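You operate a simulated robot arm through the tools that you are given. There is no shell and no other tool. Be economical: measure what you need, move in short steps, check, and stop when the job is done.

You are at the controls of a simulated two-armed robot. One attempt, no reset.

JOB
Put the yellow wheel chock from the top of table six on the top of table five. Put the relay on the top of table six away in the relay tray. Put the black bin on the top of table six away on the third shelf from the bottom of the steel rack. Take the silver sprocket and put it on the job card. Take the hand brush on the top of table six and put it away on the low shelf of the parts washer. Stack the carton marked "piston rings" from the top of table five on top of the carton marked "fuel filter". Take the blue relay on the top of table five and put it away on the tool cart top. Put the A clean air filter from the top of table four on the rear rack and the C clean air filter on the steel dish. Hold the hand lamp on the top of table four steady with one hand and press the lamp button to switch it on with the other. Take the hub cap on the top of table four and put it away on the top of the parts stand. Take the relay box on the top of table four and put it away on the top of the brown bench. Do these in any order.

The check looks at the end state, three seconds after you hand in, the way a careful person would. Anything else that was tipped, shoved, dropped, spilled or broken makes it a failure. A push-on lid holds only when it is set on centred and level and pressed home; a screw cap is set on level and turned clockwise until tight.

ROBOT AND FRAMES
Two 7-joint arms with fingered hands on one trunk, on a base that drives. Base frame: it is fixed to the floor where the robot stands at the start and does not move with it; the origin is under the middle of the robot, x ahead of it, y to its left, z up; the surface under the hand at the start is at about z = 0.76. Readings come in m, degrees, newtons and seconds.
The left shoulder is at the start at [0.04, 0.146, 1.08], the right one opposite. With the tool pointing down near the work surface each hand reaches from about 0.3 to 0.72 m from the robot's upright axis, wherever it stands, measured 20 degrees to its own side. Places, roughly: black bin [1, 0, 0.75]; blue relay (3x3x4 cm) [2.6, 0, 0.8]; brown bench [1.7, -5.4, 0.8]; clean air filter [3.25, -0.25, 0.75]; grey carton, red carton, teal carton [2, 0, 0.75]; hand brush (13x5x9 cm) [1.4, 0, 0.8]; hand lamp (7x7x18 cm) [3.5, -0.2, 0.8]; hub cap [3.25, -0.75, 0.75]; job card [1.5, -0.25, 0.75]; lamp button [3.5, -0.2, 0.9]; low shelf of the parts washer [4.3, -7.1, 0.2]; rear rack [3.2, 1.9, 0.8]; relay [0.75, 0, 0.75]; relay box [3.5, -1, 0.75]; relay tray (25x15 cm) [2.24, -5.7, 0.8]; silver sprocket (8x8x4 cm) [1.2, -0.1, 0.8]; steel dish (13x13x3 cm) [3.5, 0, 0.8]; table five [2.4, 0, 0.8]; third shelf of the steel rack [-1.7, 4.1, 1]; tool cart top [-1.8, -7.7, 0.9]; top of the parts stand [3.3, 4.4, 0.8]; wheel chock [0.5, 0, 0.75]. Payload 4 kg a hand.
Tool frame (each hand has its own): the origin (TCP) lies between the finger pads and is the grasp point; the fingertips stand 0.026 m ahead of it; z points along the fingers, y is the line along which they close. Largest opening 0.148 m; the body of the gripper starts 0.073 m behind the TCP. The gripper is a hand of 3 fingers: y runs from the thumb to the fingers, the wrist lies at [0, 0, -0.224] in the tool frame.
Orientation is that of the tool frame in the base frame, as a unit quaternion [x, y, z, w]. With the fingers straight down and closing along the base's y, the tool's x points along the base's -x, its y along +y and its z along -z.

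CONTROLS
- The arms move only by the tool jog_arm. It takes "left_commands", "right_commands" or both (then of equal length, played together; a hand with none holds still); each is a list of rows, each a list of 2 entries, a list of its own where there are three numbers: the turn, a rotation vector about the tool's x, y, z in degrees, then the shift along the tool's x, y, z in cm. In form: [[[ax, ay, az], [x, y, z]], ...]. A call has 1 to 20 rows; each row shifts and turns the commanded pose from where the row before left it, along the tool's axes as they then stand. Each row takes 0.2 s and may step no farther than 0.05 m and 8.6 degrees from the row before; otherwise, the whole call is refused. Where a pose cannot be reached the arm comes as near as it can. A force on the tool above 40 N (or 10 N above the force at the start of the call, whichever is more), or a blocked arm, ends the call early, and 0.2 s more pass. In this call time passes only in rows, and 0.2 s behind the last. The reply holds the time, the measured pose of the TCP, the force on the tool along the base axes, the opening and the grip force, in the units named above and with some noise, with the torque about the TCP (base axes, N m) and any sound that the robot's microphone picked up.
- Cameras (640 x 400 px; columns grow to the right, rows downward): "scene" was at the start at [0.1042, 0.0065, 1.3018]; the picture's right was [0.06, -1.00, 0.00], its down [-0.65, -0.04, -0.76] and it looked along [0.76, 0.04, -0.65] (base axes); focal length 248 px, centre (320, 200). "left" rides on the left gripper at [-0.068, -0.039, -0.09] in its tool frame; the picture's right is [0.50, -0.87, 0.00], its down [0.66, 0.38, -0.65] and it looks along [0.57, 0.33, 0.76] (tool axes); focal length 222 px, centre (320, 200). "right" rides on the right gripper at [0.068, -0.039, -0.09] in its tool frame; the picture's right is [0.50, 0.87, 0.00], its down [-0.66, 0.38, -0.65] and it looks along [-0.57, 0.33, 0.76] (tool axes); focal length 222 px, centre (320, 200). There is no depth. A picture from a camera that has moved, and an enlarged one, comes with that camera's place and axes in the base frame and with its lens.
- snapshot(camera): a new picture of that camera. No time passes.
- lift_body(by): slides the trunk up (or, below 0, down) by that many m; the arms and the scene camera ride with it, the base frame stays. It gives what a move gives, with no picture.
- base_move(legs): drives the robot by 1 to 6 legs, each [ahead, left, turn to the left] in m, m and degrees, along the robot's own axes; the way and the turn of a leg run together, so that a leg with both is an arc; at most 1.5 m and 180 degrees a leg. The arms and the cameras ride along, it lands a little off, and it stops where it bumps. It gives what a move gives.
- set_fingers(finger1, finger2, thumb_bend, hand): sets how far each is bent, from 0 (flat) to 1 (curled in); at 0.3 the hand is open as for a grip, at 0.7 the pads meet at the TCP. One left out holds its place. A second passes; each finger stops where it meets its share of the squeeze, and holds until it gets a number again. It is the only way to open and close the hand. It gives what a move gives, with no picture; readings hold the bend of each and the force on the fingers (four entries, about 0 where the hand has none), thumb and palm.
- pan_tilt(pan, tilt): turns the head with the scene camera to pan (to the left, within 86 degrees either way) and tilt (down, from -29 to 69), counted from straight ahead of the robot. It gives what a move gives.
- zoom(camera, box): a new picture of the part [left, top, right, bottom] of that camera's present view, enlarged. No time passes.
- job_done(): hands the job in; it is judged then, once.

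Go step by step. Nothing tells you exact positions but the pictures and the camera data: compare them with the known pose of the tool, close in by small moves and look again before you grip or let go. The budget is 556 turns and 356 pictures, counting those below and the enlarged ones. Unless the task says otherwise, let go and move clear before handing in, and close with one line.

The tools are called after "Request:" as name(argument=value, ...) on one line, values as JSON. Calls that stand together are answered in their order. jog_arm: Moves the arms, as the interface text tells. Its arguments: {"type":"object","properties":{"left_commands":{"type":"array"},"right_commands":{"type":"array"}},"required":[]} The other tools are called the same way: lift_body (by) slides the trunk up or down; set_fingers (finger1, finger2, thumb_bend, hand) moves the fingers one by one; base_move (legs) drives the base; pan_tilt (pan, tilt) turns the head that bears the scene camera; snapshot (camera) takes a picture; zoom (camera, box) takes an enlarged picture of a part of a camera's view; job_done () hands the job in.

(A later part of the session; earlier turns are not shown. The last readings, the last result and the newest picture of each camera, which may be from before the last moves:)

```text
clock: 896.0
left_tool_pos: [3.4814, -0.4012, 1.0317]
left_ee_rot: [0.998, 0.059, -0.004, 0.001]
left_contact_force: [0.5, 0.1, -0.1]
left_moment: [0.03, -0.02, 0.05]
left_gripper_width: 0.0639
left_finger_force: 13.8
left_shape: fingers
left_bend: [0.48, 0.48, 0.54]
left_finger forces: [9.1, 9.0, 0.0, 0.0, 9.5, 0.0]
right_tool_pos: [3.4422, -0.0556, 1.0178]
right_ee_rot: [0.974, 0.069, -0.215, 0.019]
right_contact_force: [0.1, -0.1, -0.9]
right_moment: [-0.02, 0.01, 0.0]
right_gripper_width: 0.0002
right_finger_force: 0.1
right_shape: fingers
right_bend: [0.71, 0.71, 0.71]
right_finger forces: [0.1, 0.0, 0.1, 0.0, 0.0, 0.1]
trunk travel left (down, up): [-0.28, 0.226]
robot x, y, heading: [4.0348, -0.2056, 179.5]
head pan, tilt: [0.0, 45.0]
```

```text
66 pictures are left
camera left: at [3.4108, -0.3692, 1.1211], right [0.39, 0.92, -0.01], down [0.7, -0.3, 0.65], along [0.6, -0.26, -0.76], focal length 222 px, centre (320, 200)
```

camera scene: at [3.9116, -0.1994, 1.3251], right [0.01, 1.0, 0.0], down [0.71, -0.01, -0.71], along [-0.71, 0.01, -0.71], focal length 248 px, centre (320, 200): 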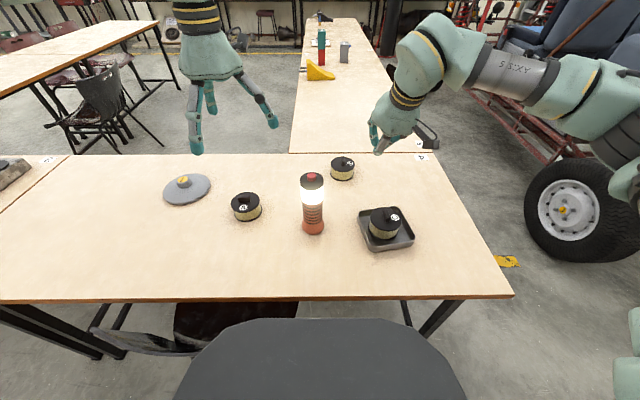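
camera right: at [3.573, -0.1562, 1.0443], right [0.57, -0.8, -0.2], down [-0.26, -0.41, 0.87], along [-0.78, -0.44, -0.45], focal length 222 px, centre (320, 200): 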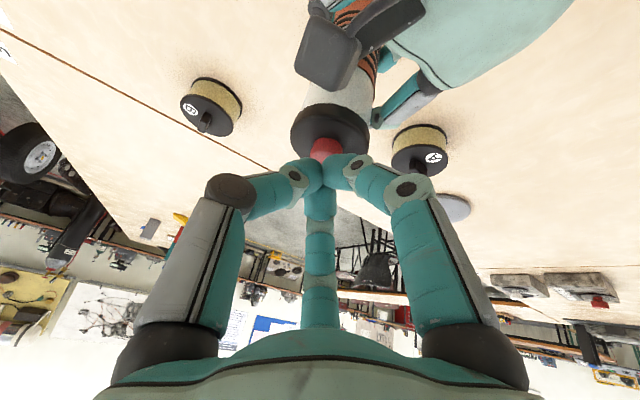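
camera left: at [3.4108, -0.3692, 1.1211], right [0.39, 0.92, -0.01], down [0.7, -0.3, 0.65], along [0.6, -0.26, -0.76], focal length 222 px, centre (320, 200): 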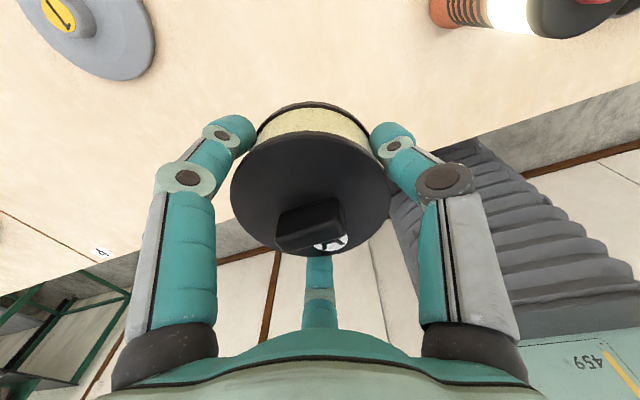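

Filter A is held. Retracting both hands a bit and strafing north to the truck's rear rack.

Request:
jog_arm(right_commands=[[[0, 0, 0], [4.3, 0.7, -2.0]], [[0, 0, 0], [4.3, 0.7, -2.0]], [[0, 0, 0], [4.3, 0.7, -2.0]]], left_commands=[[[0, 0, 0], [4, 0, -1]], [[0, 0, 0], [4, 0, -1]], [[0, 0, 0], [3, 0, -1]]])

Request:
base_move(legs=[[-0.05, 0, 0.5], [0, -1.0, 0], [0, -1.1, 0]])

Request:
snapshot(camera="scene")

```text
clock: 896.8
left_tool_pos: [3.5912, -0.3898, 1.0603]
left_ee_rot: [0.998, 0.059, -0.004, 0.001]
left_contact_force: [1.2, 0.4, 0.5]
left_moment: [0.01, -0.01, 0.02]
left_gripper_width: 0.0638
left_finger_force: 13.7
left_shape: fingers
left_bend: [0.48, 0.48, 0.54]
left_finger forces: [9.1, 9.0, 0.0, 0.0, 9.6, 0.0]
right_tool_pos: [3.5852, -0.0551, 1.0151]
right_ee_rot: [0.974, 0.068, -0.216, 0.019]
right_contact_force: [0.8, -0.2, 0.5]
right_moment: [-0.01, 0.0, 0.01]
right_gripper_width: 0.0
right_finger_force: 0.0
right_shape: fingers
right_bend: [0.71, 0.71, 0.71]
right_finger forces: [0.0, 0.0, 0.0, 0.0, 0.1, 0.0]
trunk travel left (down, up): [-0.28, 0.226]
robot x, y, heading: [4.0357, -0.2023, 179.6]
head pan, tilt: [0.0, 45.0]
```

```text
clock: 907.8
left_tool_pos: [3.6642, 1.7257, 1.0588]
left_ee_rot: [0.998, 0.061, -0.004, 0.002]
left_contact_force: [-0.3, -0.7, -0.7]
left_moment: [-0.01, 0.01, 0.0]
left_gripper_width: 0.0637
left_finger_force: 13.8
left_shape: fingers
left_bend: [0.48, 0.48, 0.54]
left_finger forces: [9.3, 9.0, 0.1, 0.0, 9.6, 0.1]
right_tool_pos: [3.6567, 2.0583, 1.0148]
right_ee_rot: [0.974, 0.07, -0.215, 0.02]
right_contact_force: [-0.3, 0.4, -0.1]
right_moment: [0.02, 0.0, 0.01]
right_gripper_width: 0.0
right_finger_force: 0.1
right_shape: fingers
right_bend: [0.71, 0.71, 0.71]
right_finger forces: [0.1, 0.1, 0.1, 0.1, 0.1, 0.0]
trunk travel left (down, up): [-0.28, 0.226]
robot x, y, heading: [4.1098, 1.9182, 179.7]
head pan, tilt: [0.0, 45.0]
```

```text
65 pictures are left
camera scene: at [4.0067, 1.9172, 1.3254], right [0.01, 1.0, 0.0], down [0.71, 0.0, -0.71], along [-0.71, 0.0, -0.71], focal length 248 px, centre (320, 200)
```

scene: 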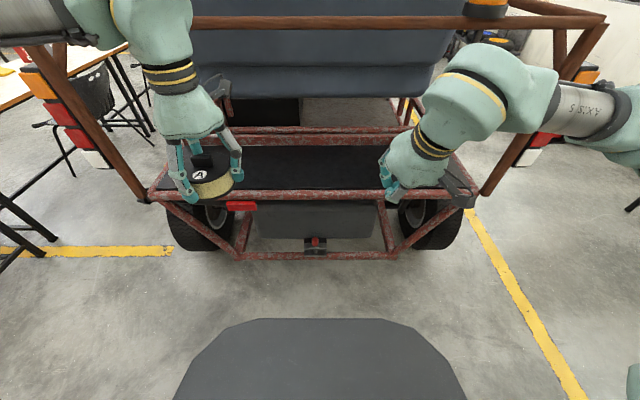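

The rear deck (black, x≈3.13–3.43, z≈0.8) is open from behind. Driving in 0.25 m and extending the filter over it.

Request:
base_move(legs=[[0.25, 0, 0]])

Request:
jog_arm(left_commands=[[[0, 0, 0], [-4, -0.5, 0]], [[0, 0, 0], [-4, -0.5, 0]], [[0, 0, 0], [-3, -0.5, 0]], [[0, 0, 0], [0, 0, 4]], [[0, 0, 0], [0, 0, 4]], [[0, 0, 0], [0, 0, 4]], [[0, 0, 0], [0, 0, 3]]])

Request:
zoom(camera="scene", box=[160, 110, 400, 270])

```text
clock: 909.6
left_tool_pos: [3.4314, 1.7311, 1.0585]
left_ee_rot: [0.998, 0.057, 0.006, 0.002]
left_contact_force: [0.1, -0.4, -0.4]
left_moment: [0.0, -0.02, 0.02]
left_gripper_width: 0.0638
left_finger_force: 13.7
left_shape: fingers
left_bend: [0.48, 0.48, 0.54]
left_finger forces: [8.8, 9.0, 0.0, 0.0, 9.5, 0.1]
right_tool_pos: [3.4217, 2.0638, 1.0145]
right_ee_rot: [0.974, 0.068, -0.214, 0.02]
right_contact_force: [-0.5, -0.4, -0.5]
right_moment: [0.01, 0.0, -0.01]
right_gripper_width: 0.0
right_finger_force: 0.0
right_shape: fingers
right_bend: [0.71, 0.71, 0.71]
right_finger forces: [0.0, 0.1, 0.0, 0.0, 0.0, 0.0]
trunk travel left (down, up): [-0.28, 0.226]
robot x, y, heading: [3.8756, 1.9179, 179.6]
head pan, tilt: [0.0, 45.0]
stopped in leg 1: the force on the tool passed its limit at 91 N (the readings are from after the stop); the commanded pose is now the measured one
```

```text
clock: 909.9
left_tool_pos: [3.434, 1.7307, 1.0603]
left_ee_rot: [0.998, 0.057, 0.008, 0.003]
left_contact_force: [0.7, -0.2, -0.3]
left_moment: [0.01, 0.01, -0.03]
left_gripper_width: 0.0635
left_finger_force: 13.8
left_shape: fingers
left_bend: [0.48, 0.48, 0.54]
left_finger forces: [9.0, 8.9, 0.0, 0.0, 9.5, 0.0]
right_tool_pos: [3.4245, 2.0629, 1.0158]
right_ee_rot: [0.974, 0.068, -0.215, 0.019]
right_contact_force: [0.5, -0.5, 0.1]
right_moment: [-0.02, -0.02, 0.04]
right_gripper_width: 0.0002
right_finger_force: 0.1
right_shape: fingers
right_bend: [0.71, 0.71, 0.71]
right_finger forces: [0.0, 0.0, 0.0, 0.0, 0.1, 0.0]
trunk travel left (down, up): [-0.28, 0.226]
robot x, y, heading: [3.8726, 1.9184, 179.4]
head pan, tilt: [0.0, 45.0]
stopped in row 1 (left hand): the force on the tool passed its limit at 73 N (the readings are from after the stop); the commanded pose is now the measured one
```

```text
2.50 times, centred on (280, 190) of scene
camera zoom: at [3.7739, 1.9195, 1.3256], right [0.01, 1.0, 0.0], down [0.71, -0.01, -0.71], along [-0.71, 0.01, -0.71], focal length 620 px, centre (420, 225)
```

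zoom: 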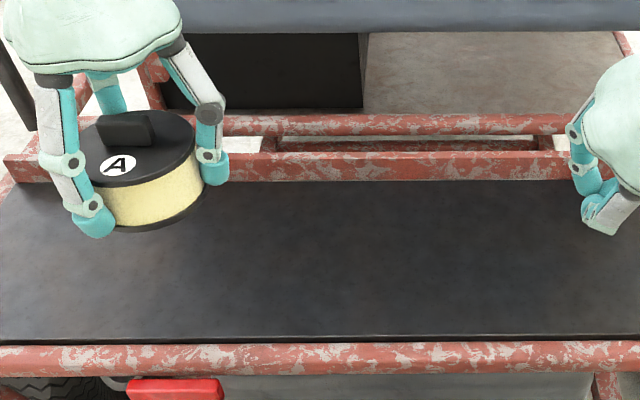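

The hand's upper part touched the truck's top rail (z≈1.2). I'll lower first, then extend under it.

Request:
jog_arm(left_commands=[[[0, 0, 0], [0.5, 0, 4.3]], [[0, 0, 0], [0, 0, 4.5]], [[0, 0, 0], [0, 0, 4.5]], [[0, 0, 0], [0, 0, 4.5]], [[0, 0, 0], [-4.5, -0.5, 0]], [[0, 0, 0], [-4.5, -0.5, 0]], [[0, 0, 0], [-4.5, -0.5, 0]]])

Request:
snapshot(camera="scene")

```text
clock: 911.5
left_tool_pos: [3.3024, 1.7286, 0.8776]
left_ee_rot: [0.998, 0.058, 0.009, 0.004]
left_contact_force: [-0.2, 0.0, 0.0]
left_moment: [-0.01, 0.0, -0.02]
left_gripper_width: 0.0637
left_finger_force: 13.8
left_shape: fingers
left_bend: [0.48, 0.48, 0.54]
left_finger forces: [8.8, 9.0, 0.1, 0.0, 9.4, 0.1]
right_tool_pos: [3.4214, 2.0638, 1.0139]
right_ee_rot: [0.974, 0.067, -0.214, 0.018]
right_contact_force: [0.6, 0.1, -0.6]
right_moment: [-0.03, 0.0, 0.0]
right_gripper_width: 0.0
right_finger_force: 0.0
right_shape: fingers
right_bend: [0.71, 0.71, 0.71]
right_finger forces: [0.0, 0.0, 0.0, 0.1, 0.0, 0.0]
trunk travel left (down, up): [-0.28, 0.226]
robot x, y, heading: [3.8729, 1.9173, 179.4]
head pan, tilt: [0.0, 45.0]
```

```text
63 pictures are left
camera scene: at [3.7706, 1.9206, 1.3253], right [0.01, 1.0, 0.0], down [0.71, -0.01, -0.71], along [-0.71, 0.01, -0.71], focal length 248 px, centre (320, 200)
```

scene: 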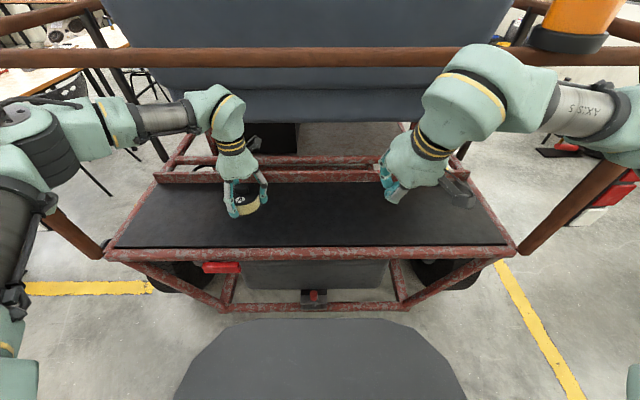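

Request:
jog_arm(left_commands=[[[0, 0, 0], [0, 0, 1.5]], [[0, 0, 0], [0, 0, 1.0]], [[0, 0, 0], [0, 0, 0.6]], [[0, 0, 0], [0, 0, 0.5]]])

```text
clock: 912.5
left_tool_pos: [3.3047, 1.7284, 0.8416]
left_ee_rot: [0.998, 0.056, 0.008, 0.004]
left_contact_force: [0.9, 0.5, 0.0]
left_moment: [0.0, -0.02, -0.03]
left_gripper_width: 0.0635
left_finger_force: 13.6
left_shape: fingers
left_bend: [0.48, 0.48, 0.54]
left_finger forces: [8.9, 8.7, 0.1, 0.1, 9.4, 0.1]
right_tool_pos: [3.4211, 2.0627, 1.0131]
right_ee_rot: [0.974, 0.067, -0.214, 0.018]
right_contact_force: [-0.6, 0.4, -1.0]
right_moment: [-0.03, 0.0, 0.01]
right_gripper_width: 0.0002
right_finger_force: 0.2
right_shape: fingers
right_bend: [0.71, 0.71, 0.71]
right_finger forces: [0.1, 0.0, 0.0, 0.1, 0.1, 0.1]
trunk travel left (down, up): [-0.28, 0.226]
robot x, y, heading: [3.8745, 1.9146, 179.6]
head pan, tilt: [0.0, 45.0]
```

Request:
jog_arm(left_commands=[[[0, 0, 0], [0, 0, 0.6]], [[0, 0, 0], [0, 0, 0.6]], [[0, 0, 0], [0, 0, 0.6]]])

Request:
zoom(camera="scene", box=[180, 140, 340, 260])

```text
clock: 913.3
left_tool_pos: [3.3044, 1.7292, 0.8238]
left_ee_rot: [0.998, 0.058, 0.01, 0.004]
left_contact_force: [-0.6, 0.3, -0.2]
left_moment: [0.02, -0.01, -0.04]
left_gripper_width: 0.0636
left_finger_force: 13.0
left_shape: fingers
left_bend: [0.48, 0.48, 0.54]
left_finger forces: [8.9, 8.8, 0.0, 0.1, 9.3, 0.1]
right_tool_pos: [3.4214, 2.0632, 1.0148]
right_ee_rot: [0.974, 0.069, -0.214, 0.018]
right_contact_force: [0.3, 1.0, 0.2]
right_moment: [0.0, 0.05, 0.01]
right_gripper_width: 0.0001
right_finger_force: 0.0
right_shape: fingers
right_bend: [0.71, 0.71, 0.71]
right_finger forces: [0.0, 0.1, 0.0, 0.0, 0.0, 0.0]
trunk travel left (down, up): [-0.28, 0.226]
robot x, y, heading: [3.8707, 1.9173, 179.2]
head pan, tilt: [0.0, 45.0]
```

```text
3.33 times, centred on (260, 200) of scene
camera zoom: at [3.7707, 1.9198, 1.3254], right [0.01, 1.0, 0.0], down [0.71, -0.01, -0.71], along [-0.71, 0.01, -0.71], focal length 826 px, centre (520, 200)
```

zoom: 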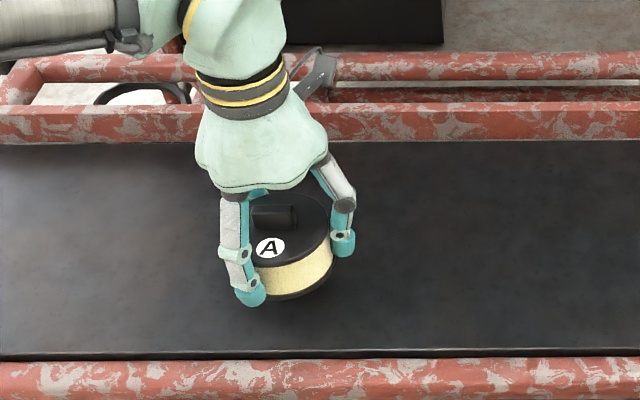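

Request:
jog_arm(left_commands=[[[0, 0, 0], [0, 0, 0.6]], [[0, 0, 0], [0, 0, 0.5]], [[0, 0, 0], [0, 0, 0.5]]])

```text
clock: 914.1
left_tool_pos: [3.3051, 1.7289, 0.8097]
left_ee_rot: [0.998, 0.057, 0.01, 0.004]
left_contact_force: [0.6, 0.2, -1.2]
left_moment: [-0.01, 0.02, 0.03]
left_gripper_width: 0.0636
left_finger_force: 13.2
left_shape: fingers
left_bend: [0.48, 0.48, 0.54]
left_finger forces: [8.8, 8.7, 0.1, 0.0, 9.5, 0.0]
right_tool_pos: [3.4207, 2.0625, 1.0145]
right_ee_rot: [0.974, 0.067, -0.214, 0.019]
right_contact_force: [-0.8, 0.0, 0.2]
right_moment: [-0.03, 0.0, 0.02]
right_gripper_width: 0.0002
right_finger_force: 0.1
right_shape: fingers
right_bend: [0.71, 0.71, 0.71]
right_finger forces: [0.0, 0.0, 0.0, 0.0, 0.0, 0.0]
trunk travel left (down, up): [-0.28, 0.226]
robot x, y, heading: [3.8736, 1.9181, 179.6]
head pan, tilt: [0.0, 45.0]
```

Request:
jog_arm(left_commands=[[[0, 0, 0], [0, 0, 0.5]], [[0, 0, 0], [0, 0, 0.5]], [[0, 0, 0], [0, 0, 0.5]], [[0, 0, 0], [0, 0, 0.4]]])

```text
clock: 915.1
left_tool_pos: [3.305, 1.7288, 0.7909]
left_ee_rot: [0.998, 0.058, 0.009, 0.004]
left_contact_force: [0.1, -0.6, 0.7]
left_moment: [-0.02, 0.08, 0.01]
left_gripper_width: 0.0636
left_finger_force: 13.6
left_shape: fingers
left_bend: [0.48, 0.48, 0.54]
left_finger forces: [8.9, 8.9, 0.0, 0.0, 9.5, 0.1]
right_tool_pos: [3.4216, 2.063, 1.0137]
right_ee_rot: [0.974, 0.067, -0.215, 0.018]
right_contact_force: [0.5, -0.8, 0.5]
right_moment: [0.02, 0.0, 0.0]
right_gripper_width: 0.0
right_finger_force: 0.1
right_shape: fingers
right_bend: [0.71, 0.71, 0.71]
right_finger forces: [0.0, 0.0, 0.0, 0.0, 0.1, 0.0]
trunk travel left (down, up): [-0.28, 0.226]
robot x, y, heading: [3.8737, 1.9199, 179.4]
head pan, tilt: [0.0, 45.0]
```

Request:
jog_arm(left_commands=[[[0, 0, 0], [0, 0, 0.3]], [[0, 0, 0], [0, 0, 0.3]]])

```text
clock: 915.7
left_tool_pos: [3.3044, 1.7299, 0.7873]
left_ee_rot: [0.998, 0.058, 0.006, 0.003]
left_contact_force: [-1.4, 0.5, 20.1]
left_moment: [-0.05, 0.03, 0.04]
left_gripper_width: 0.0632
left_finger_force: 14.1
left_shape: fingers
left_bend: [0.47, 0.47, 0.55]
left_finger forces: [9.0, 9.1, 0.0, 0.0, 10.2, 0.0]
right_tool_pos: [3.4228, 2.0636, 1.0144]
right_ee_rot: [0.974, 0.068, -0.215, 0.019]
right_contact_force: [-0.4, -0.2, 0.2]
right_moment: [0.03, -0.02, -0.01]
right_gripper_width: 0.0
right_finger_force: 0.0
right_shape: fingers
right_bend: [0.71, 0.71, 0.71]
right_finger forces: [0.1, 0.0, 0.0, 0.1, 0.1, 0.1]
trunk travel left (down, up): [-0.28, 0.226]
robot x, y, heading: [3.8723, 1.9168, 179.4]
head pan, tilt: [0.0, 45.0]
```

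Contact on the deck. Releasing, lifting a little, and withdrawing back out under the rail.

Request:
jog_arm(left_commands=[[[0, 0, 0], [0, 0, -0.3]]])

Request:
set_fingers(hand="left", finger1=0.3, finger2=0.3, thumb_bend=0.3)

Request:
jog_arm(left_commands=[[[0, 0, 0], [0, 0, -3]], [[0, 0, 0], [0, 0, -3]], [[0, 0, 0], [0, 0, -2.5]], [[0, 0, 0], [4.5, 0, 0]], [[0, 0, 0], [4.5, 0, 0]], [[0, 0, 0], [4.5, 0, 0]], [[0, 0, 0], [4.5, 0, 0]]])

Request:
zoom(camera="scene", box=[120, 100, 440, 300])

```text
clock: 916.1
left_tool_pos: [3.3057, 1.7297, 0.7863]
left_ee_rot: [0.998, 0.058, 0.008, 0.004]
left_contact_force: [-2.5, -0.1, 13.7]
left_moment: [0.06, 0.11, 0.06]
left_gripper_width: 0.0633
left_finger_force: 13.8
left_shape: fingers
left_bend: [0.47, 0.47, 0.55]
left_finger forces: [9.1, 8.7, 0.0, 0.0, 10.3, 0.0]
right_tool_pos: [3.4219, 2.0638, 1.0148]
right_ee_rot: [0.974, 0.067, -0.214, 0.019]
right_contact_force: [0.2, -0.2, 0.0]
right_moment: [-0.04, 0.02, -0.01]
right_gripper_width: 0.0002
right_finger_force: 0.0
right_shape: fingers
right_bend: [0.71, 0.71, 0.71]
right_finger forces: [0.0, 0.1, 0.0, 0.0, 0.0, 0.0]
trunk travel left (down, up): [-0.28, 0.226]
robot x, y, heading: [3.8774, 1.9143, 179.3]
head pan, tilt: [0.0, 45.0]
```

```text
clock: 917.1
left_tool_pos: [3.3051, 1.7292, 0.7869]
left_ee_rot: [0.998, 0.057, 0.009, 0.004]
left_contact_force: [1.1, 0.1, -0.4]
left_moment: [0.02, 0.01, 0.01]
left_gripper_width: 0.1265
left_finger_force: 0.0
left_shape: fingers
left_bend: [0.3, 0.3, 0.3]
left_finger forces: [0.0, 0.1, 0.1, 0.0, 0.0, 0.0]
right_tool_pos: [3.4215, 2.0635, 1.014]
right_ee_rot: [0.974, 0.068, -0.214, 0.019]
right_contact_force: [-0.3, 0.1, 0.6]
right_moment: [-0.03, -0.02, 0.01]
right_gripper_width: 0.0002
right_finger_force: 0.1
right_shape: fingers
right_bend: [0.71, 0.71, 0.71]
right_finger forces: [0.1, 0.0, 0.1, 0.0, 0.0, 0.1]
trunk travel left (down, up): [-0.28, 0.226]
robot x, y, heading: [3.8709, 1.9165, 179.4]
head pan, tilt: [0.0, 45.0]
```

```text
clock: 918.7
left_tool_pos: [3.4809, 1.7487, 0.8766]
left_ee_rot: [0.998, 0.057, 0.008, 0.003]
left_contact_force: [0.7, 0.5, -0.1]
left_moment: [-0.01, 0.03, -0.02]
left_gripper_width: 0.1269
left_finger_force: 0.1
left_shape: fingers
left_bend: [0.3, 0.3, 0.3]
left_finger forces: [0.0, 0.0, 0.0, 0.1, 0.1, 0.1]
right_tool_pos: [3.4228, 2.0622, 1.0149]
right_ee_rot: [0.974, 0.068, -0.215, 0.019]
right_contact_force: [-0.1, 0.1, 0.2]
right_moment: [0.01, -0.01, 0.02]
right_gripper_width: 0.0
right_finger_force: 0.1
right_shape: fingers
right_bend: [0.71, 0.71, 0.71]
right_finger forces: [0.0, 0.1, 0.0, 0.0, 0.0, 0.0]
trunk travel left (down, up): [-0.28, 0.226]
robot x, y, heading: [3.8714, 1.9171, 179.5]
head pan, tilt: [0.0, 45.0]
```

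```text
2.00 times, centred on (280, 200) of scene
camera zoom: at [3.7717, 1.92, 1.3254], right [0.01, 1.0, 0.0], down [0.71, -0.01, -0.71], along [-0.71, 0.01, -0.71], focal length 496 px, centre (400, 200)
```

zoom: 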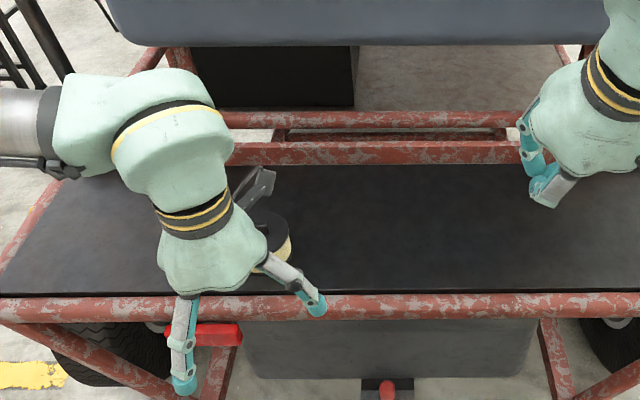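

Filter A sits on the rear rack. Heading back to table four for the hub cap.

Request:
base_move(legs=[[-0.22, 0, 0.4]])

Request:
jog_arm(left_commands=[[[0, 0, 0], [0, 2, -4.5]], [[0, 0, 0], [0, 2, -4.5]], [[0, 0, 0], [0, 2, -4.5]], [[0, 0, 0], [0, 2, -4.5]]])

Request:
base_move(legs=[[0, 1.0, 0], [0, 1.1, 0]])

Request:
snapshot(camera="scene")

```text
clock: 920.4
left_tool_pos: [3.703, 1.7428, 0.8771]
left_ee_rot: [0.998, 0.061, 0.009, 0.004]
left_contact_force: [-0.9, 0.1, -0.2]
left_moment: [-0.02, 0.02, -0.03]
left_gripper_width: 0.1264
left_finger_force: 0.1
left_shape: fingers
left_bend: [0.3, 0.3, 0.3]
left_finger forces: [0.1, 0.0, 0.1, 0.0, 0.0, 0.1]
right_tool_pos: [3.6409, 2.0575, 1.014]
right_ee_rot: [0.974, 0.072, -0.214, 0.019]
right_contact_force: [0.6, 0.6, -0.1]
right_moment: [0.03, -0.04, -0.02]
right_gripper_width: 0.0
right_finger_force: 0.0
right_shape: fingers
right_bend: [0.71, 0.71, 0.71]
right_finger forces: [0.0, 0.0, 0.1, 0.1, 0.0, 0.0]
trunk travel left (down, up): [-0.28, 0.226]
robot x, y, heading: [4.0931, 1.9138, 179.9]
head pan, tilt: [0.0, 45.0]
```

```text
clock: 921.4
left_tool_pos: [3.7153, 1.662, 1.0578]
left_ee_rot: [0.998, 0.062, 0.01, 0.003]
left_contact_force: [1.3, 1.2, 0.0]
left_moment: [0.01, 0.02, 0.01]
left_gripper_width: 0.1264
left_finger_force: 0.0
left_shape: fingers
left_bend: [0.3, 0.3, 0.3]
left_finger forces: [0.0, 0.0, 0.1, 0.0, 0.1, 0.1]
right_tool_pos: [3.6412, 2.0579, 1.0143]
right_ee_rot: [0.974, 0.072, -0.215, 0.02]
right_contact_force: [-0.3, -0.7, 1.0]
right_moment: [-0.02, 0.01, 0.01]
right_gripper_width: 0.0
right_finger_force: 0.1
right_shape: fingers
right_bend: [0.71, 0.71, 0.71]
right_finger forces: [0.0, 0.0, 0.0, 0.2, 0.0, 0.1]
trunk travel left (down, up): [-0.28, 0.226]
robot x, y, heading: [4.095, 1.9125, 180.0]
head pan, tilt: [0.0, 45.0]
```

```text
clock: 931.7
left_tool_pos: [3.6984, -0.4145, 1.0573]
left_ee_rot: [0.998, 0.058, 0.009, 0.004]
left_contact_force: [0.1, 0.1, 0.3]
left_moment: [0.02, -0.03, 0.01]
left_gripper_width: 0.127
left_finger_force: 0.2
left_shape: fingers
left_bend: [0.3, 0.3, 0.3]
left_finger forces: [0.1, 0.0, 0.1, 0.0, 0.0, 0.0]
right_tool_pos: [3.6275, -0.0202, 1.0138]
right_ee_rot: [0.974, 0.068, -0.214, 0.019]
right_contact_force: [1.0, 0.3, 0.2]
right_moment: [0.0, 0.0, -0.02]
right_gripper_width: 0.0
right_finger_force: 0.1
right_shape: fingers
right_bend: [0.71, 0.71, 0.71]
right_finger forces: [0.0, 0.0, 0.0, 0.0, 0.1, 0.0]
trunk travel left (down, up): [-0.28, 0.226]
robot x, y, heading: [4.0776, -0.1632, 179.4]
head pan, tilt: [0.0, 45.0]
```

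```text
60 pictures are left
camera scene: at [3.9766, -0.163, 1.3254], right [0.01, 1.0, 0.0], down [0.71, -0.01, -0.71], along [-0.71, 0.01, -0.71], focal length 248 px, centre (320, 200)
```

scene: 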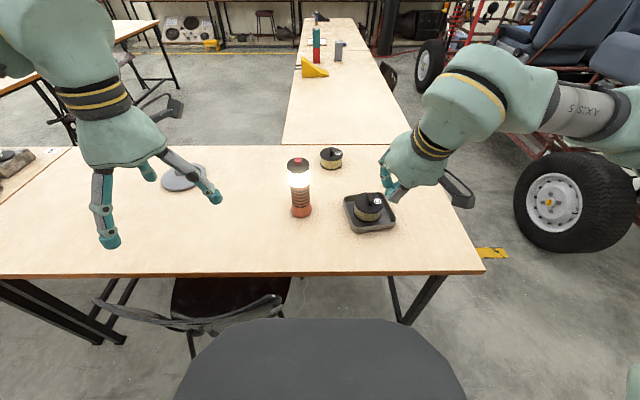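

I'll edge in slightly and turn 20° right so the left shoulder is nearer the hub cap at ≈(3.30,-0.63).

Request:
base_move(legs=[[0.03, 0.035, -20]])

Request:
set_fingers(hand="left", finger1=0.38, finger2=0.38, thumb_bend=0.38)

Request:
jog_arm(left_commands=[[[-4.7, -5.97, 0], [0, 0, 0]], [[-4.7, -5.97, 0], [0, 0, 0]], [[-4.7, -5.97, 0], [0, 0, 0]], [[-4.7, -5.97, 0], [0, 0, 0]], [[-4.7, -5.97, 0], [0, 0, 0]]])

Request:
pan_tilt(pan=40, tilt=40)

Request:
snapshot(camera="scene")

```text
clock: 933.2
left_tool_pos: [3.6009, -0.2984, 1.0575]
left_ee_rot: [0.993, -0.116, 0.008, 0.005]
left_contact_force: [1.1, -0.4, -0.5]
left_moment: [0.0, 0.02, 0.02]
left_gripper_width: 0.1267
left_finger_force: 0.0
left_shape: fingers
left_bend: [0.3, 0.3, 0.3]
left_finger forces: [0.0, 0.0, 0.1, 0.0, 0.0, 0.1]
right_tool_pos: [3.6697, 0.0974, 1.0138]
right_ee_rot: [0.971, -0.102, -0.214, -0.018]
right_contact_force: [0.2, 0.0, -0.1]
right_moment: [-0.01, 0.02, 0.0]
right_gripper_width: 0.0
right_finger_force: 0.0
right_shape: fingers
right_bend: [0.71, 0.71, 0.71]
right_finger forces: [0.1, 0.0, 0.0, 0.0, 0.0, 0.1]
trunk travel left (down, up): [-0.28, 0.226]
robot x, y, heading: [4.0415, -0.1943, 159.5]
head pan, tilt: [0.0, 45.0]
```

```text
clock: 934.2
left_tool_pos: [3.6013, -0.2992, 1.0562]
left_ee_rot: [0.993, -0.117, 0.008, 0.005]
left_contact_force: [0.5, -0.6, 0.2]
left_moment: [-0.01, 0.0, -0.02]
left_gripper_width: 0.102
left_finger_force: 0.1
left_shape: fingers
left_bend: [0.38, 0.38, 0.38]
left_finger forces: [0.0, 0.0, 0.1, 0.0, 0.0, 0.1]
right_tool_pos: [3.6705, 0.0962, 1.014]
right_ee_rot: [0.971, -0.102, -0.213, -0.018]
right_contact_force: [-0.2, 1.2, -0.9]
right_moment: [0.01, -0.02, 0.04]
right_gripper_width: 0.0004
right_finger_force: 0.1
right_shape: fingers
right_bend: [0.71, 0.71, 0.71]
right_finger forces: [0.1, 0.0, 0.1, 0.0, 0.0, 0.0]
trunk travel left (down, up): [-0.28, 0.226]
robot x, y, heading: [4.0457, -0.1959, 159.5]
head pan, tilt: [0.0, 45.0]
```

```text
clock: 935.4
left_tool_pos: [3.6009, -0.2987, 1.058]
left_ee_rot: [0.94, -0.113, -0.271, 0.176]
left_contact_force: [0.7, 1.0, 0.0]
left_moment: [-0.02, -0.01, -0.01]
left_gripper_width: 0.1019
left_finger_force: 0.1
left_shape: fingers
left_bend: [0.38, 0.38, 0.38]
left_finger forces: [0.0, 0.0, 0.0, 0.0, 0.1, 0.0]
right_tool_pos: [3.6705, 0.0976, 1.0141]
right_ee_rot: [0.971, -0.101, -0.215, -0.017]
right_contact_force: [0.0, 0.2, 0.7]
right_moment: [-0.03, 0.02, 0.03]
right_gripper_width: 0.0
right_finger_force: 0.2
right_shape: fingers
right_bend: [0.71, 0.71, 0.71]
right_finger forces: [0.1, 0.0, 0.1, 0.1, 0.0, 0.0]
trunk travel left (down, up): [-0.28, 0.226]
robot x, y, heading: [4.0435, -0.1932, 159.1]
head pan, tilt: [0.0, 45.0]
```

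```text
clock: 936.5
left_tool_pos: [3.6007, -0.2986, 1.0581]
left_ee_rot: [0.94, -0.114, -0.269, 0.175]
left_contact_force: [-0.4, -0.5, -0.3]
left_moment: [-0.05, 0.0, -0.01]
left_gripper_width: 0.102
left_finger_force: 0.1
left_shape: fingers
left_bend: [0.38, 0.38, 0.38]
left_finger forces: [0.0, 0.0, 0.0, 0.0, 0.0, 0.1]
right_tool_pos: [3.6706, 0.0971, 1.0147]
right_ee_rot: [0.971, -0.102, -0.215, -0.018]
right_contact_force: [-0.6, -0.2, -0.5]
right_moment: [0.02, -0.02, 0.02]
right_gripper_width: 0.0
right_finger_force: 0.0
right_shape: fingers
right_bend: [0.71, 0.71, 0.71]
right_finger forces: [0.0, 0.1, 0.0, 0.1, 0.0, 0.1]
trunk travel left (down, up): [-0.28, 0.226]
robot x, y, heading: [4.0466, -0.1912, 159.8]
head pan, tilt: [40.0, 40.0]
```

```text
59 pictures are left
camera scene: at [3.9444, -0.214, 1.3326], right [-0.33, 0.94, 0.0], down [0.61, 0.21, -0.77], along [-0.72, -0.25, -0.64], focal length 248 px, centre (320, 200)
```

scene: 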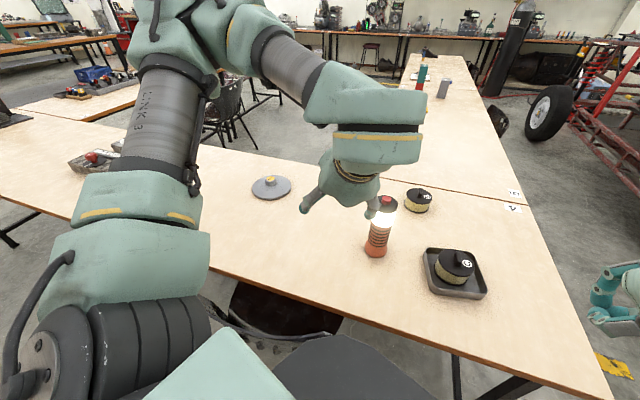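

Request:
jog_arm(left_commands=[[[0, 0, 0], [-0.35, 2.73, 3.59]], [[0, 0, 0], [-0.35, 2.73, 3.59]], [[0, 0, 0], [-0.35, 2.73, 3.59]], [[0, 0, 0], [-0.35, 2.73, 3.59]], [[0, 0, 0], [-0.35, 2.73, 3.59]], [[0, 0, 0], [-0.35, 2.73, 3.59]], [[0, 0, 0], [-0.35, 2.73, 3.59]], [[0, 0, 0], [-0.35, 2.73, 3.59]], [[0, 0, 0], [-0.35, 2.73, 3.59]]])

Request:
snapshot(camera="left")

```text
clock: 938.5
left_tool_pos: [3.3682, -0.6038, 0.9084]
left_ee_rot: [0.94, -0.113, -0.269, 0.175]
left_contact_force: [-0.2, -0.3, 0.5]
left_moment: [-0.05, 0.04, 0.0]
left_gripper_width: 0.1022
left_finger_force: 0.1
left_shape: fingers
left_bend: [0.38, 0.38, 0.38]
left_finger forces: [0.0, 0.0, 0.1, 0.0, 0.1, 0.0]
right_tool_pos: [3.6685, 0.0966, 1.0129]
right_ee_rot: [0.971, -0.103, -0.214, -0.019]
right_contact_force: [-0.5, -0.5, 0.9]
right_moment: [0.0, -0.01, -0.01]
right_gripper_width: 0.0002
right_finger_force: 0.0
right_shape: fingers
right_bend: [0.71, 0.71, 0.71]
right_finger forces: [0.1, 0.1, 0.1, 0.0, 0.0, 0.1]
trunk travel left (down, up): [-0.28, 0.226]
robot x, y, heading: [4.0438, -0.1901, 159.2]
head pan, tilt: [40.0, 40.0]
```

```text
58 pictures are left
camera left: at [3.3664, -0.5226, 0.9966], right [0.52, 0.64, -0.57], down [0.86, -0.37, 0.36], along [0.02, -0.68, -0.74], focal length 222 px, centre (320, 200)
```

left: 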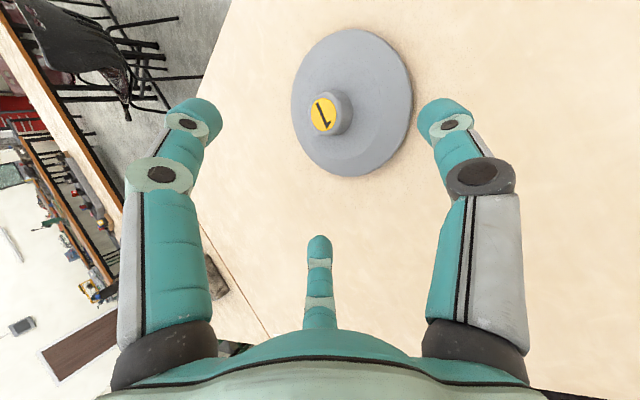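

Knob located at ≈(3.302,-0.628). Reducing the tilt to 26° and descending onto it.

Request:
set_fingers(hand="left", finger1=0.45, finger2=0.45, thumb_bend=0.45)

Request:
jog_arm(left_commands=[[[3.7, 4.7, 0], [0, 0, 0]], [[3.7, 4.7, 0], [0, 0, 0]], [[0, 0, 0], [-0.71, 0.31, 3.6]], [[0, 0, 0], [-0.71, 0.31, 3.6]], [[0, 0, 0], [-0.71, 0.31, 3.4]]])

Request:
snapshot(camera="left")

```text
clock: 939.5
left_tool_pos: [3.3686, -0.6026, 0.9105]
left_ee_rot: [0.94, -0.113, -0.269, 0.175]
left_contact_force: [1.0, -0.1, 0.5]
left_moment: [-0.01, -0.01, -0.02]
left_gripper_width: 0.0794
left_finger_force: 0.0
left_shape: fingers
left_bend: [0.45, 0.45, 0.45]
left_finger forces: [0.0, 0.0, 0.1, 0.0, 0.0, 0.1]
right_tool_pos: [3.6697, 0.0964, 1.0146]
right_ee_rot: [0.971, -0.102, -0.214, -0.019]
right_contact_force: [-0.1, 0.4, -0.3]
right_moment: [0.01, -0.02, 0.0]
right_gripper_width: 0.0
right_finger_force: 0.1
right_shape: fingers
right_bend: [0.71, 0.71, 0.71]
right_finger forces: [0.0, 0.1, 0.0, 0.0, 0.0, 0.0]
trunk travel left (down, up): [-0.28, 0.226]
robot x, y, heading: [4.041, -0.1945, 159.2]
head pan, tilt: [40.0, 40.0]
```

```text
clock: 940.7
left_tool_pos: [3.3092, -0.623, 0.8255]
left_ee_rot: [0.969, -0.115, -0.183, 0.123]
left_contact_force: [-0.4, 0.3, 0.8]
left_moment: [0.0, -0.02, 0.01]
left_gripper_width: 0.0791
left_finger_force: 0.0
left_shape: fingers
left_bend: [0.45, 0.45, 0.45]
left_finger forces: [0.1, 0.0, 0.0, 0.1, 0.0, 0.0]
right_tool_pos: [3.6696, 0.0953, 1.013]
right_ee_rot: [0.971, -0.102, -0.214, -0.018]
right_contact_force: [-0.5, 0.4, 0.2]
right_moment: [-0.02, 0.02, -0.01]
right_gripper_width: 0.0003
right_finger_force: 0.1
right_shape: fingers
right_bend: [0.71, 0.71, 0.71]
right_finger forces: [0.1, 0.0, 0.0, 0.0, 0.0, 0.1]
trunk travel left (down, up): [-0.28, 0.226]
robot x, y, heading: [4.0445, -0.1924, 159.6]
head pan, tilt: [40.0, 40.0]
```

```text
57 pictures are left
camera left: at [3.2908, -0.5502, 0.9177], right [0.61, 0.68, -0.41], down [0.78, -0.41, 0.48], along [0.16, -0.61, -0.78], focal length 222 px, centre (320, 200)
```

left: 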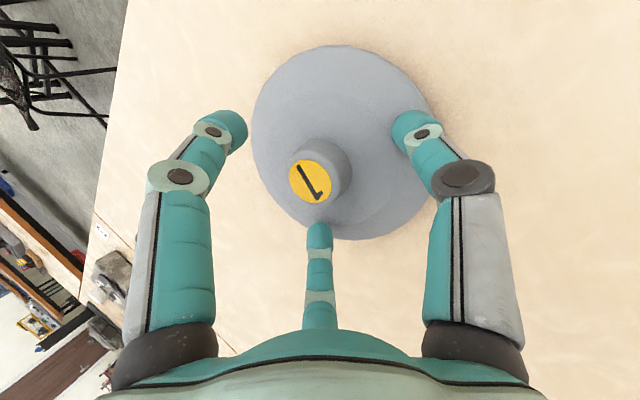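

Request:
jog_arm(left_commands=[[[0, 0, 0], [-0.05, 0.3, 0.78]], [[0, 0, 0], [-0.05, 0.3, 0.78]]])

Request:
set_fingers(hand="left", finger1=0.68, finger2=0.68, thumb_bend=0.68)

Request:
snapshot(camera="left")

```text
clock: 941.3
left_tool_pos: [3.3024, -0.6256, 0.8221]
left_ee_rot: [0.967, -0.116, -0.19, 0.122]
left_contact_force: [2.7, 5.6, 33.5]
left_moment: [1.59, -0.38, -0.03]
left_gripper_width: 0.0832
left_finger_force: 16.4
left_shape: fingers
left_bend: [0.45, 0.44, 0.44]
left_finger forces: [0.0, 4.7, 0.0, 0.0, 28.1, 0.0]
right_tool_pos: [3.6738, 0.0996, 1.016]
right_ee_rot: [0.971, -0.103, -0.216, -0.017]
right_contact_force: [0.7, 0.4, 0.4]
right_moment: [0.0, 0.01, 0.01]
right_gripper_width: 0.0
right_finger_force: 0.0
right_shape: fingers
right_bend: [0.71, 0.71, 0.71]
right_finger forces: [0.0, 0.0, 0.0, 0.1, 0.0, 0.0]
trunk travel left (down, up): [-0.28, 0.226]
robot x, y, heading: [4.0443, -0.1964, 159.6]
head pan, tilt: [40.0, 40.0]
```

```text
clock: 942.3
left_tool_pos: [3.3012, -0.6328, 0.8138]
left_ee_rot: [0.969, -0.116, -0.183, 0.122]
left_contact_force: [0.2, 0.1, -0.2]
left_moment: [0.03, -0.01, 0.01]
left_gripper_width: 0.0052
left_finger_force: 0.0
left_shape: fingers
left_bend: [0.68, 0.68, 0.68]
left_finger forces: [0.0, 0.0, 0.1, 0.1, 0.1, 0.0]
right_tool_pos: [3.6697, 0.0951, 1.0131]
right_ee_rot: [0.971, -0.102, -0.214, -0.019]
right_contact_force: [0.3, -0.1, 0.4]
right_moment: [-0.01, -0.01, -0.04]
right_gripper_width: 0.0
right_finger_force: 0.0
right_shape: fingers
right_bend: [0.71, 0.71, 0.71]
right_finger forces: [0.1, 0.1, 0.0, 0.1, 0.0, 0.0]
trunk travel left (down, up): [-0.28, 0.226]
robot x, y, heading: [4.0426, -0.1984, 159.4]
head pan, tilt: [40.0, 40.0]
```

```text
56 pictures are left
camera left: at [3.2825, -0.5589, 0.9049], right [0.61, 0.68, -0.41], down [0.78, -0.41, 0.48], along [0.16, -0.61, -0.78], focal length 222 px, centre (320, 200)
```

left: 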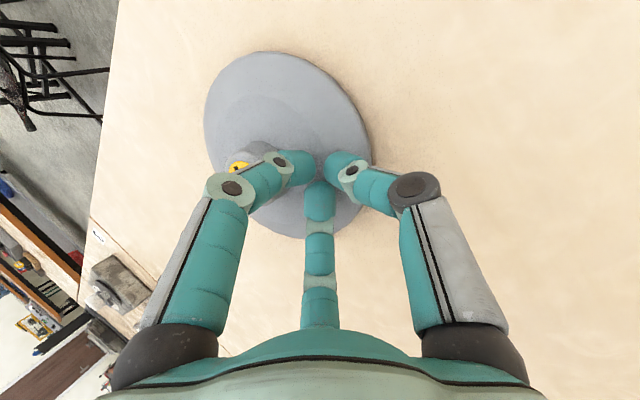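

The hub cap slid away a little. Raising, opening less, turning the hand 60°, and looking again.

Request:
jog_arm(left_commands=[[[0, 0, 0], [0, 0, -3.5]], [[0, 0, 0], [0, 0, -3.5]], [[0, 0, 7.5], [0, 0, 0]], [[0, 0, 7.5], [0, 0, 0]], [[0, 0, 7.5], [0, 0, 0]], [[0, 0, 7.5], [0, 0, 0]], [[0, 0, 7.5], [0, 0, 0]], [[0, 0, 7.5], [0, 0, 0]], [[0, 0, 7.5], [0, 0, 0]], [[0, 0, 7.5], [0, 0, 0]]])

Request:
set_fingers(hand="left", finger1=0.5, finger2=0.5, thumb_bend=0.5)

Request:
snapshot(camera="left")

```text
clock: 944.5
left_tool_pos: [3.3268, -0.6168, 0.878]
left_ee_rot: [0.78, -0.585, -0.098, 0.198]
left_contact_force: [0.6, -0.1, 0.3]
left_moment: [0.0, -0.01, 0.0]
left_gripper_width: 0.0051
left_finger_force: 0.1
left_shape: fingers
left_bend: [0.68, 0.68, 0.68]
left_finger forces: [0.1, 0.1, 0.0, 0.0, 0.0, 0.1]
right_tool_pos: [3.6695, 0.0967, 1.0139]
right_ee_rot: [0.971, -0.101, -0.214, -0.018]
right_contact_force: [0.2, 0.5, 0.5]
right_moment: [0.01, 0.0, 0.03]
right_gripper_width: 0.0001
right_finger_force: 0.0
right_shape: fingers
right_bend: [0.71, 0.71, 0.71]
right_finger forces: [0.0, 0.0, 0.1, 0.1, 0.1, 0.1]
trunk travel left (down, up): [-0.28, 0.226]
robot x, y, heading: [4.0453, -0.1942, 159.5]
head pan, tilt: [40.0, 40.0]
```

```text
clock: 945.5
left_tool_pos: [3.3249, -0.6184, 0.8772]
left_ee_rot: [0.781, -0.585, -0.098, 0.198]
left_contact_force: [0.2, 0.3, 0.7]
left_moment: [-0.02, -0.01, 0.02]
left_gripper_width: 0.0615
left_finger_force: 0.0
left_shape: fingers
left_bend: [0.5, 0.5, 0.5]
left_finger forces: [0.0, 0.0, 0.0, 0.0, 0.1, 0.0]
right_tool_pos: [3.6695, 0.0965, 1.0134]
right_ee_rot: [0.971, -0.102, -0.215, -0.018]
right_contact_force: [-0.3, 0.3, 0.7]
right_moment: [0.01, -0.01, 0.01]
right_gripper_width: 0.0
right_finger_force: 0.1
right_shape: fingers
right_bend: [0.71, 0.71, 0.71]
right_finger forces: [0.0, 0.0, 0.0, 0.0, 0.0, 0.0]
trunk travel left (down, up): [-0.28, 0.226]
robot x, y, heading: [4.0448, -0.1959, 159.7]
head pan, tilt: [40.0, 40.0]
```

```text
55 pictures are left
camera left: at [3.3759, -0.5269, 0.9352], right [0.91, -0.27, -0.33], down [0.12, -0.59, 0.8], along [-0.41, -0.76, -0.5], focal length 222 px, centre (320, 200)
```

left: 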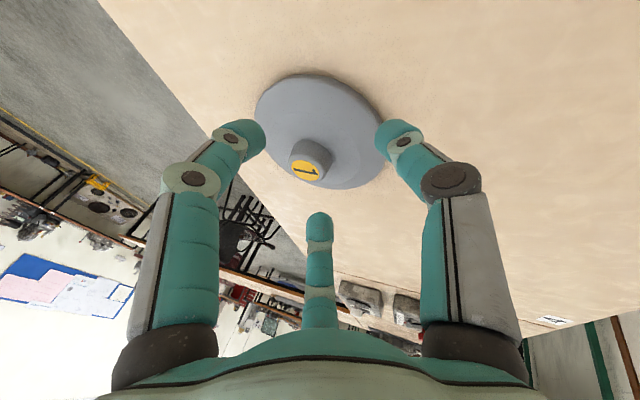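

Knob now at ≈(3.282,-0.652). Aligning, then descending along the tool axis.

Request:
jog_arm(left_commands=[[[0, 0, 0], [1.5, 2.2, 2.0]], [[0, 0, 0], [0, 0, 2.5]], [[0, 0, 0], [0, 0, 1.8]]])

Request:
snapshot(camera="left")

```text
clock: 946.3
left_tool_pos: [3.2892, -0.6501, 0.8294]
left_ee_rot: [0.781, -0.584, -0.098, 0.199]
left_contact_force: [-0.2, -0.5, 0.7]
left_moment: [0.03, -0.02, 0.0]
left_gripper_width: 0.0615
left_finger_force: 0.1
left_shape: fingers
left_bend: [0.5, 0.5, 0.5]
left_finger forces: [0.0, 0.0, 0.1, 0.0, 0.0, 0.0]
right_tool_pos: [3.6692, 0.0973, 1.014]
right_ee_rot: [0.971, -0.102, -0.214, -0.018]
right_contact_force: [0.7, -0.6, -0.2]
right_moment: [0.0, -0.03, 0.02]
right_gripper_width: 0.0
right_finger_force: 0.0
right_shape: fingers
right_bend: [0.71, 0.71, 0.71]
right_finger forces: [0.0, 0.0, 0.0, 0.1, 0.0, 0.0]
trunk travel left (down, up): [-0.28, 0.226]
robot x, y, heading: [4.0464, -0.1957, 159.6]
head pan, tilt: [40.0, 40.0]
```

```text
54 pictures are left
camera left: at [3.3375, -0.559, 0.8881], right [0.91, -0.27, -0.33], down [0.12, -0.59, 0.8], along [-0.41, -0.76, -0.5], focal length 222 px, centre (320, 200)
```

left: 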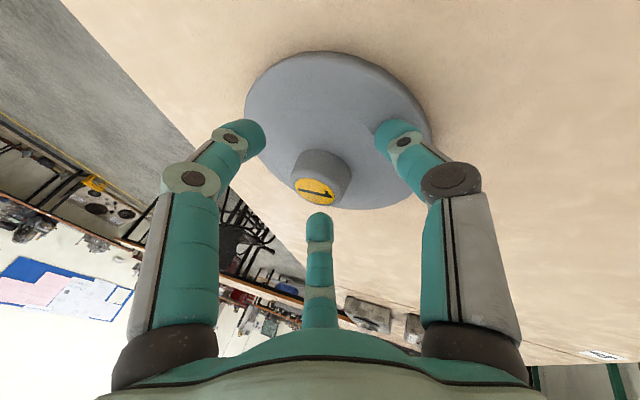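

Request:
jog_arm(left_commands=[[[0, 0, 0], [0, 0, 0.7]]])

Request:
set_fingers(hand="left", finger1=0.68, finger2=0.68, thumb_bend=0.68)

Request:
snapshot(camera="left")

```text
clock: 946.7
left_tool_pos: [3.287, -0.6504, 0.828]
left_ee_rot: [0.781, -0.583, -0.099, 0.2]
left_contact_force: [4.5, 1.0, 14.8]
left_moment: [0.02, -0.64, 0.03]
left_gripper_width: 0.0596
left_finger_force: 7.4
left_shape: fingers
left_bend: [0.5, 0.5, 0.51]
left_finger forces: [0.1, 0.1, 0.1, 0.0, 15.0, 0.0]
right_tool_pos: [3.6725, 0.0989, 1.0156]
right_ee_rot: [0.971, -0.103, -0.216, -0.019]
right_contact_force: [-0.4, -0.5, -0.3]
right_moment: [-0.01, 0.01, -0.01]
right_gripper_width: 0.0
right_finger_force: 0.0
right_shape: fingers
right_bend: [0.71, 0.71, 0.71]
right_finger forces: [0.0, 0.0, 0.0, 0.1, 0.1, 0.0]
trunk travel left (down, up): [-0.28, 0.226]
robot x, y, heading: [4.0462, -0.1964, 159.4]
head pan, tilt: [40.0, 40.0]
```

```text
clock: 947.7
left_tool_pos: [3.2835, -0.6499, 0.824]
left_ee_rot: [0.781, -0.584, -0.098, 0.197]
left_contact_force: [-0.6, 0.0, 0.3]
left_moment: [0.0, -0.02, -0.01]
left_gripper_width: 0.0052
left_finger_force: 0.1
left_shape: fingers
left_bend: [0.68, 0.68, 0.68]
left_finger forces: [0.0, 0.0, 0.1, 0.0, 0.0, 0.0]
right_tool_pos: [3.6695, 0.0972, 1.0143]
right_ee_rot: [0.971, -0.102, -0.214, -0.018]
right_contact_force: [-0.4, -0.2, -0.2]
right_moment: [0.0, -0.02, 0.02]
right_gripper_width: 0.0
right_finger_force: 0.2
right_shape: fingers
right_bend: [0.71, 0.71, 0.71]
right_finger forces: [0.1, 0.0, 0.1, 0.1, 0.1, 0.0]
trunk travel left (down, up): [-0.28, 0.226]
robot x, y, heading: [4.0412, -0.1971, 159.5]
head pan, tilt: [40.0, 40.0]
```

```text
53 pictures are left
camera left: at [3.3347, -0.5592, 0.8828], right [0.91, -0.27, -0.33], down [0.12, -0.59, 0.8], along [-0.41, -0.76, -0.5], focal length 222 px, centre (320, 200)
```

left: 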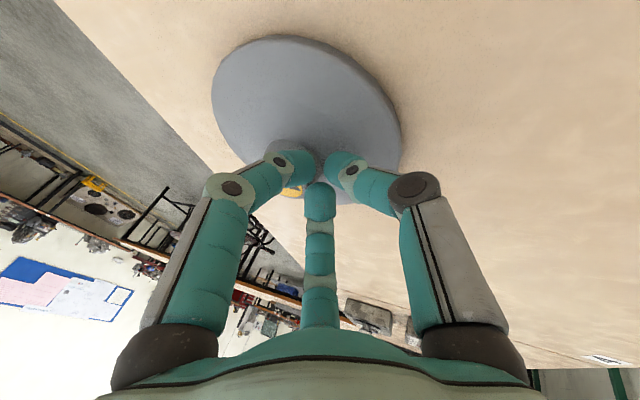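

It slipped away again at this reach limit. The hub cap is far easier from inside the U, so I'll restore the hand, and drive round through the corridor.

Request:
jog_arm(left_commands=[[[0, 0, 0], [0, 0, -4.5]], [[0, 0, 0], [0, 0, -4.5]], [[0, 0, -7.5], [0, 0, -3]], [[0, 0, -7.5], [0, 0, -3]], [[0, 0, -7.5], [0, 0, -3]], [[0, 0, -7.5], [0, 0, -3]], [[0, 0, -7.5], [0, 0, 0]], [[0, 0, -7.5], [0, 0, 0]], [[0, 0, -7.5], [0, 0, 0]], [[0, 0, -7.5], [0, 0, 0]], [[4.0, 5.1, 0], [0, 0, 0]], [[4.0, 5.1, 0], [0, 0, 0]], [[4.0, 5.1, 0], [0, 0, 0]], [[4.0, 5.1, 0], [0, 0, 0]]])

Request:
lift_body(by=0.15)

Request:
base_move(legs=[[-0.08, 0, 20.4], [0, -0.86, 0], [0.9, 0, 0]])

```text
clock: 950.7
left_tool_pos: [3.3659, -0.6091, 1.0125]
left_ee_rot: [0.993, -0.116, 0.01, 0.005]
left_contact_force: [0.0, -0.6, -0.2]
left_moment: [0.0, 0.01, 0.01]
left_gripper_width: 0.005
left_finger_force: 0.1
left_shape: fingers
left_bend: [0.68, 0.68, 0.68]
left_finger forces: [0.0, 0.0, 0.1, 0.0, 0.0, 0.0]
right_tool_pos: [3.6696, 0.0971, 1.0134]
right_ee_rot: [0.971, -0.101, -0.214, -0.019]
right_contact_force: [0.0, 0.3, 0.0]
right_moment: [-0.02, 0.03, 0.02]
right_gripper_width: 0.0
right_finger_force: 0.0
right_shape: fingers
right_bend: [0.71, 0.71, 0.71]
right_finger forces: [0.1, 0.0, 0.1, 0.1, 0.0, 0.1]
trunk travel left (down, up): [-0.28, 0.226]
robot x, y, heading: [4.0449, -0.1934, 159.4]
head pan, tilt: [40.0, 40.0]
```

```text
clock: 952.4
left_tool_pos: [3.3664, -0.6098, 1.1628]
left_ee_rot: [0.993, -0.117, 0.008, 0.007]
left_contact_force: [0.5, -0.3, 1.0]
left_moment: [0.0, 0.01, 0.0]
left_gripper_width: 0.0051
left_finger_force: 0.0
left_shape: fingers
left_bend: [0.68, 0.68, 0.68]
left_finger forces: [0.1, 0.0, 0.0, 0.0, 0.0, 0.0]
right_tool_pos: [3.6681, 0.0969, 1.1655]
right_ee_rot: [0.971, -0.102, -0.214, -0.019]
right_contact_force: [-0.6, 0.0, 0.0]
right_moment: [-0.01, 0.02, 0.01]
right_gripper_width: 0.0
right_finger_force: 0.1
right_shape: fingers
right_bend: [0.71, 0.71, 0.71]
right_finger forces: [0.0, 0.0, 0.1, 0.0, 0.0, 0.1]
trunk travel left (down, up): [-0.43, 0.076]
robot x, y, heading: [4.0464, -0.1922, 159.5]
head pan, tilt: [40.0, 40.0]
```

```text
clock: 962.3
left_tool_pos: [2.7529, 0.0174, 1.1633]
left_ee_rot: [0.998, 0.064, 0.008, 0.004]
left_contact_force: [0.1, -0.8, 0.0]
left_moment: [0.0, 0.04, 0.01]
left_gripper_width: 0.0052
left_finger_force: 0.0
left_shape: fingers
left_bend: [0.68, 0.68, 0.68]
left_finger forces: [0.0, 0.0, 0.0, 0.1, 0.0, 0.0]
right_tool_pos: [2.7874, 0.7852, 1.1647]
right_ee_rot: [0.974, 0.074, -0.214, 0.02]
right_contact_force: [0.4, 1.3, -0.7]
right_moment: [0.02, 0.01, -0.02]
right_gripper_width: 0.0
right_finger_force: 0.0
right_shape: fingers
right_bend: [0.71, 0.71, 0.71]
right_finger forces: [0.0, 0.0, 0.0, 0.1, 0.0, 0.1]
trunk travel left (down, up): [-0.43, 0.076]
robot x, y, heading: [3.2429, 0.6402, -180.0]
head pan, tilt: [40.0, 40.0]
```

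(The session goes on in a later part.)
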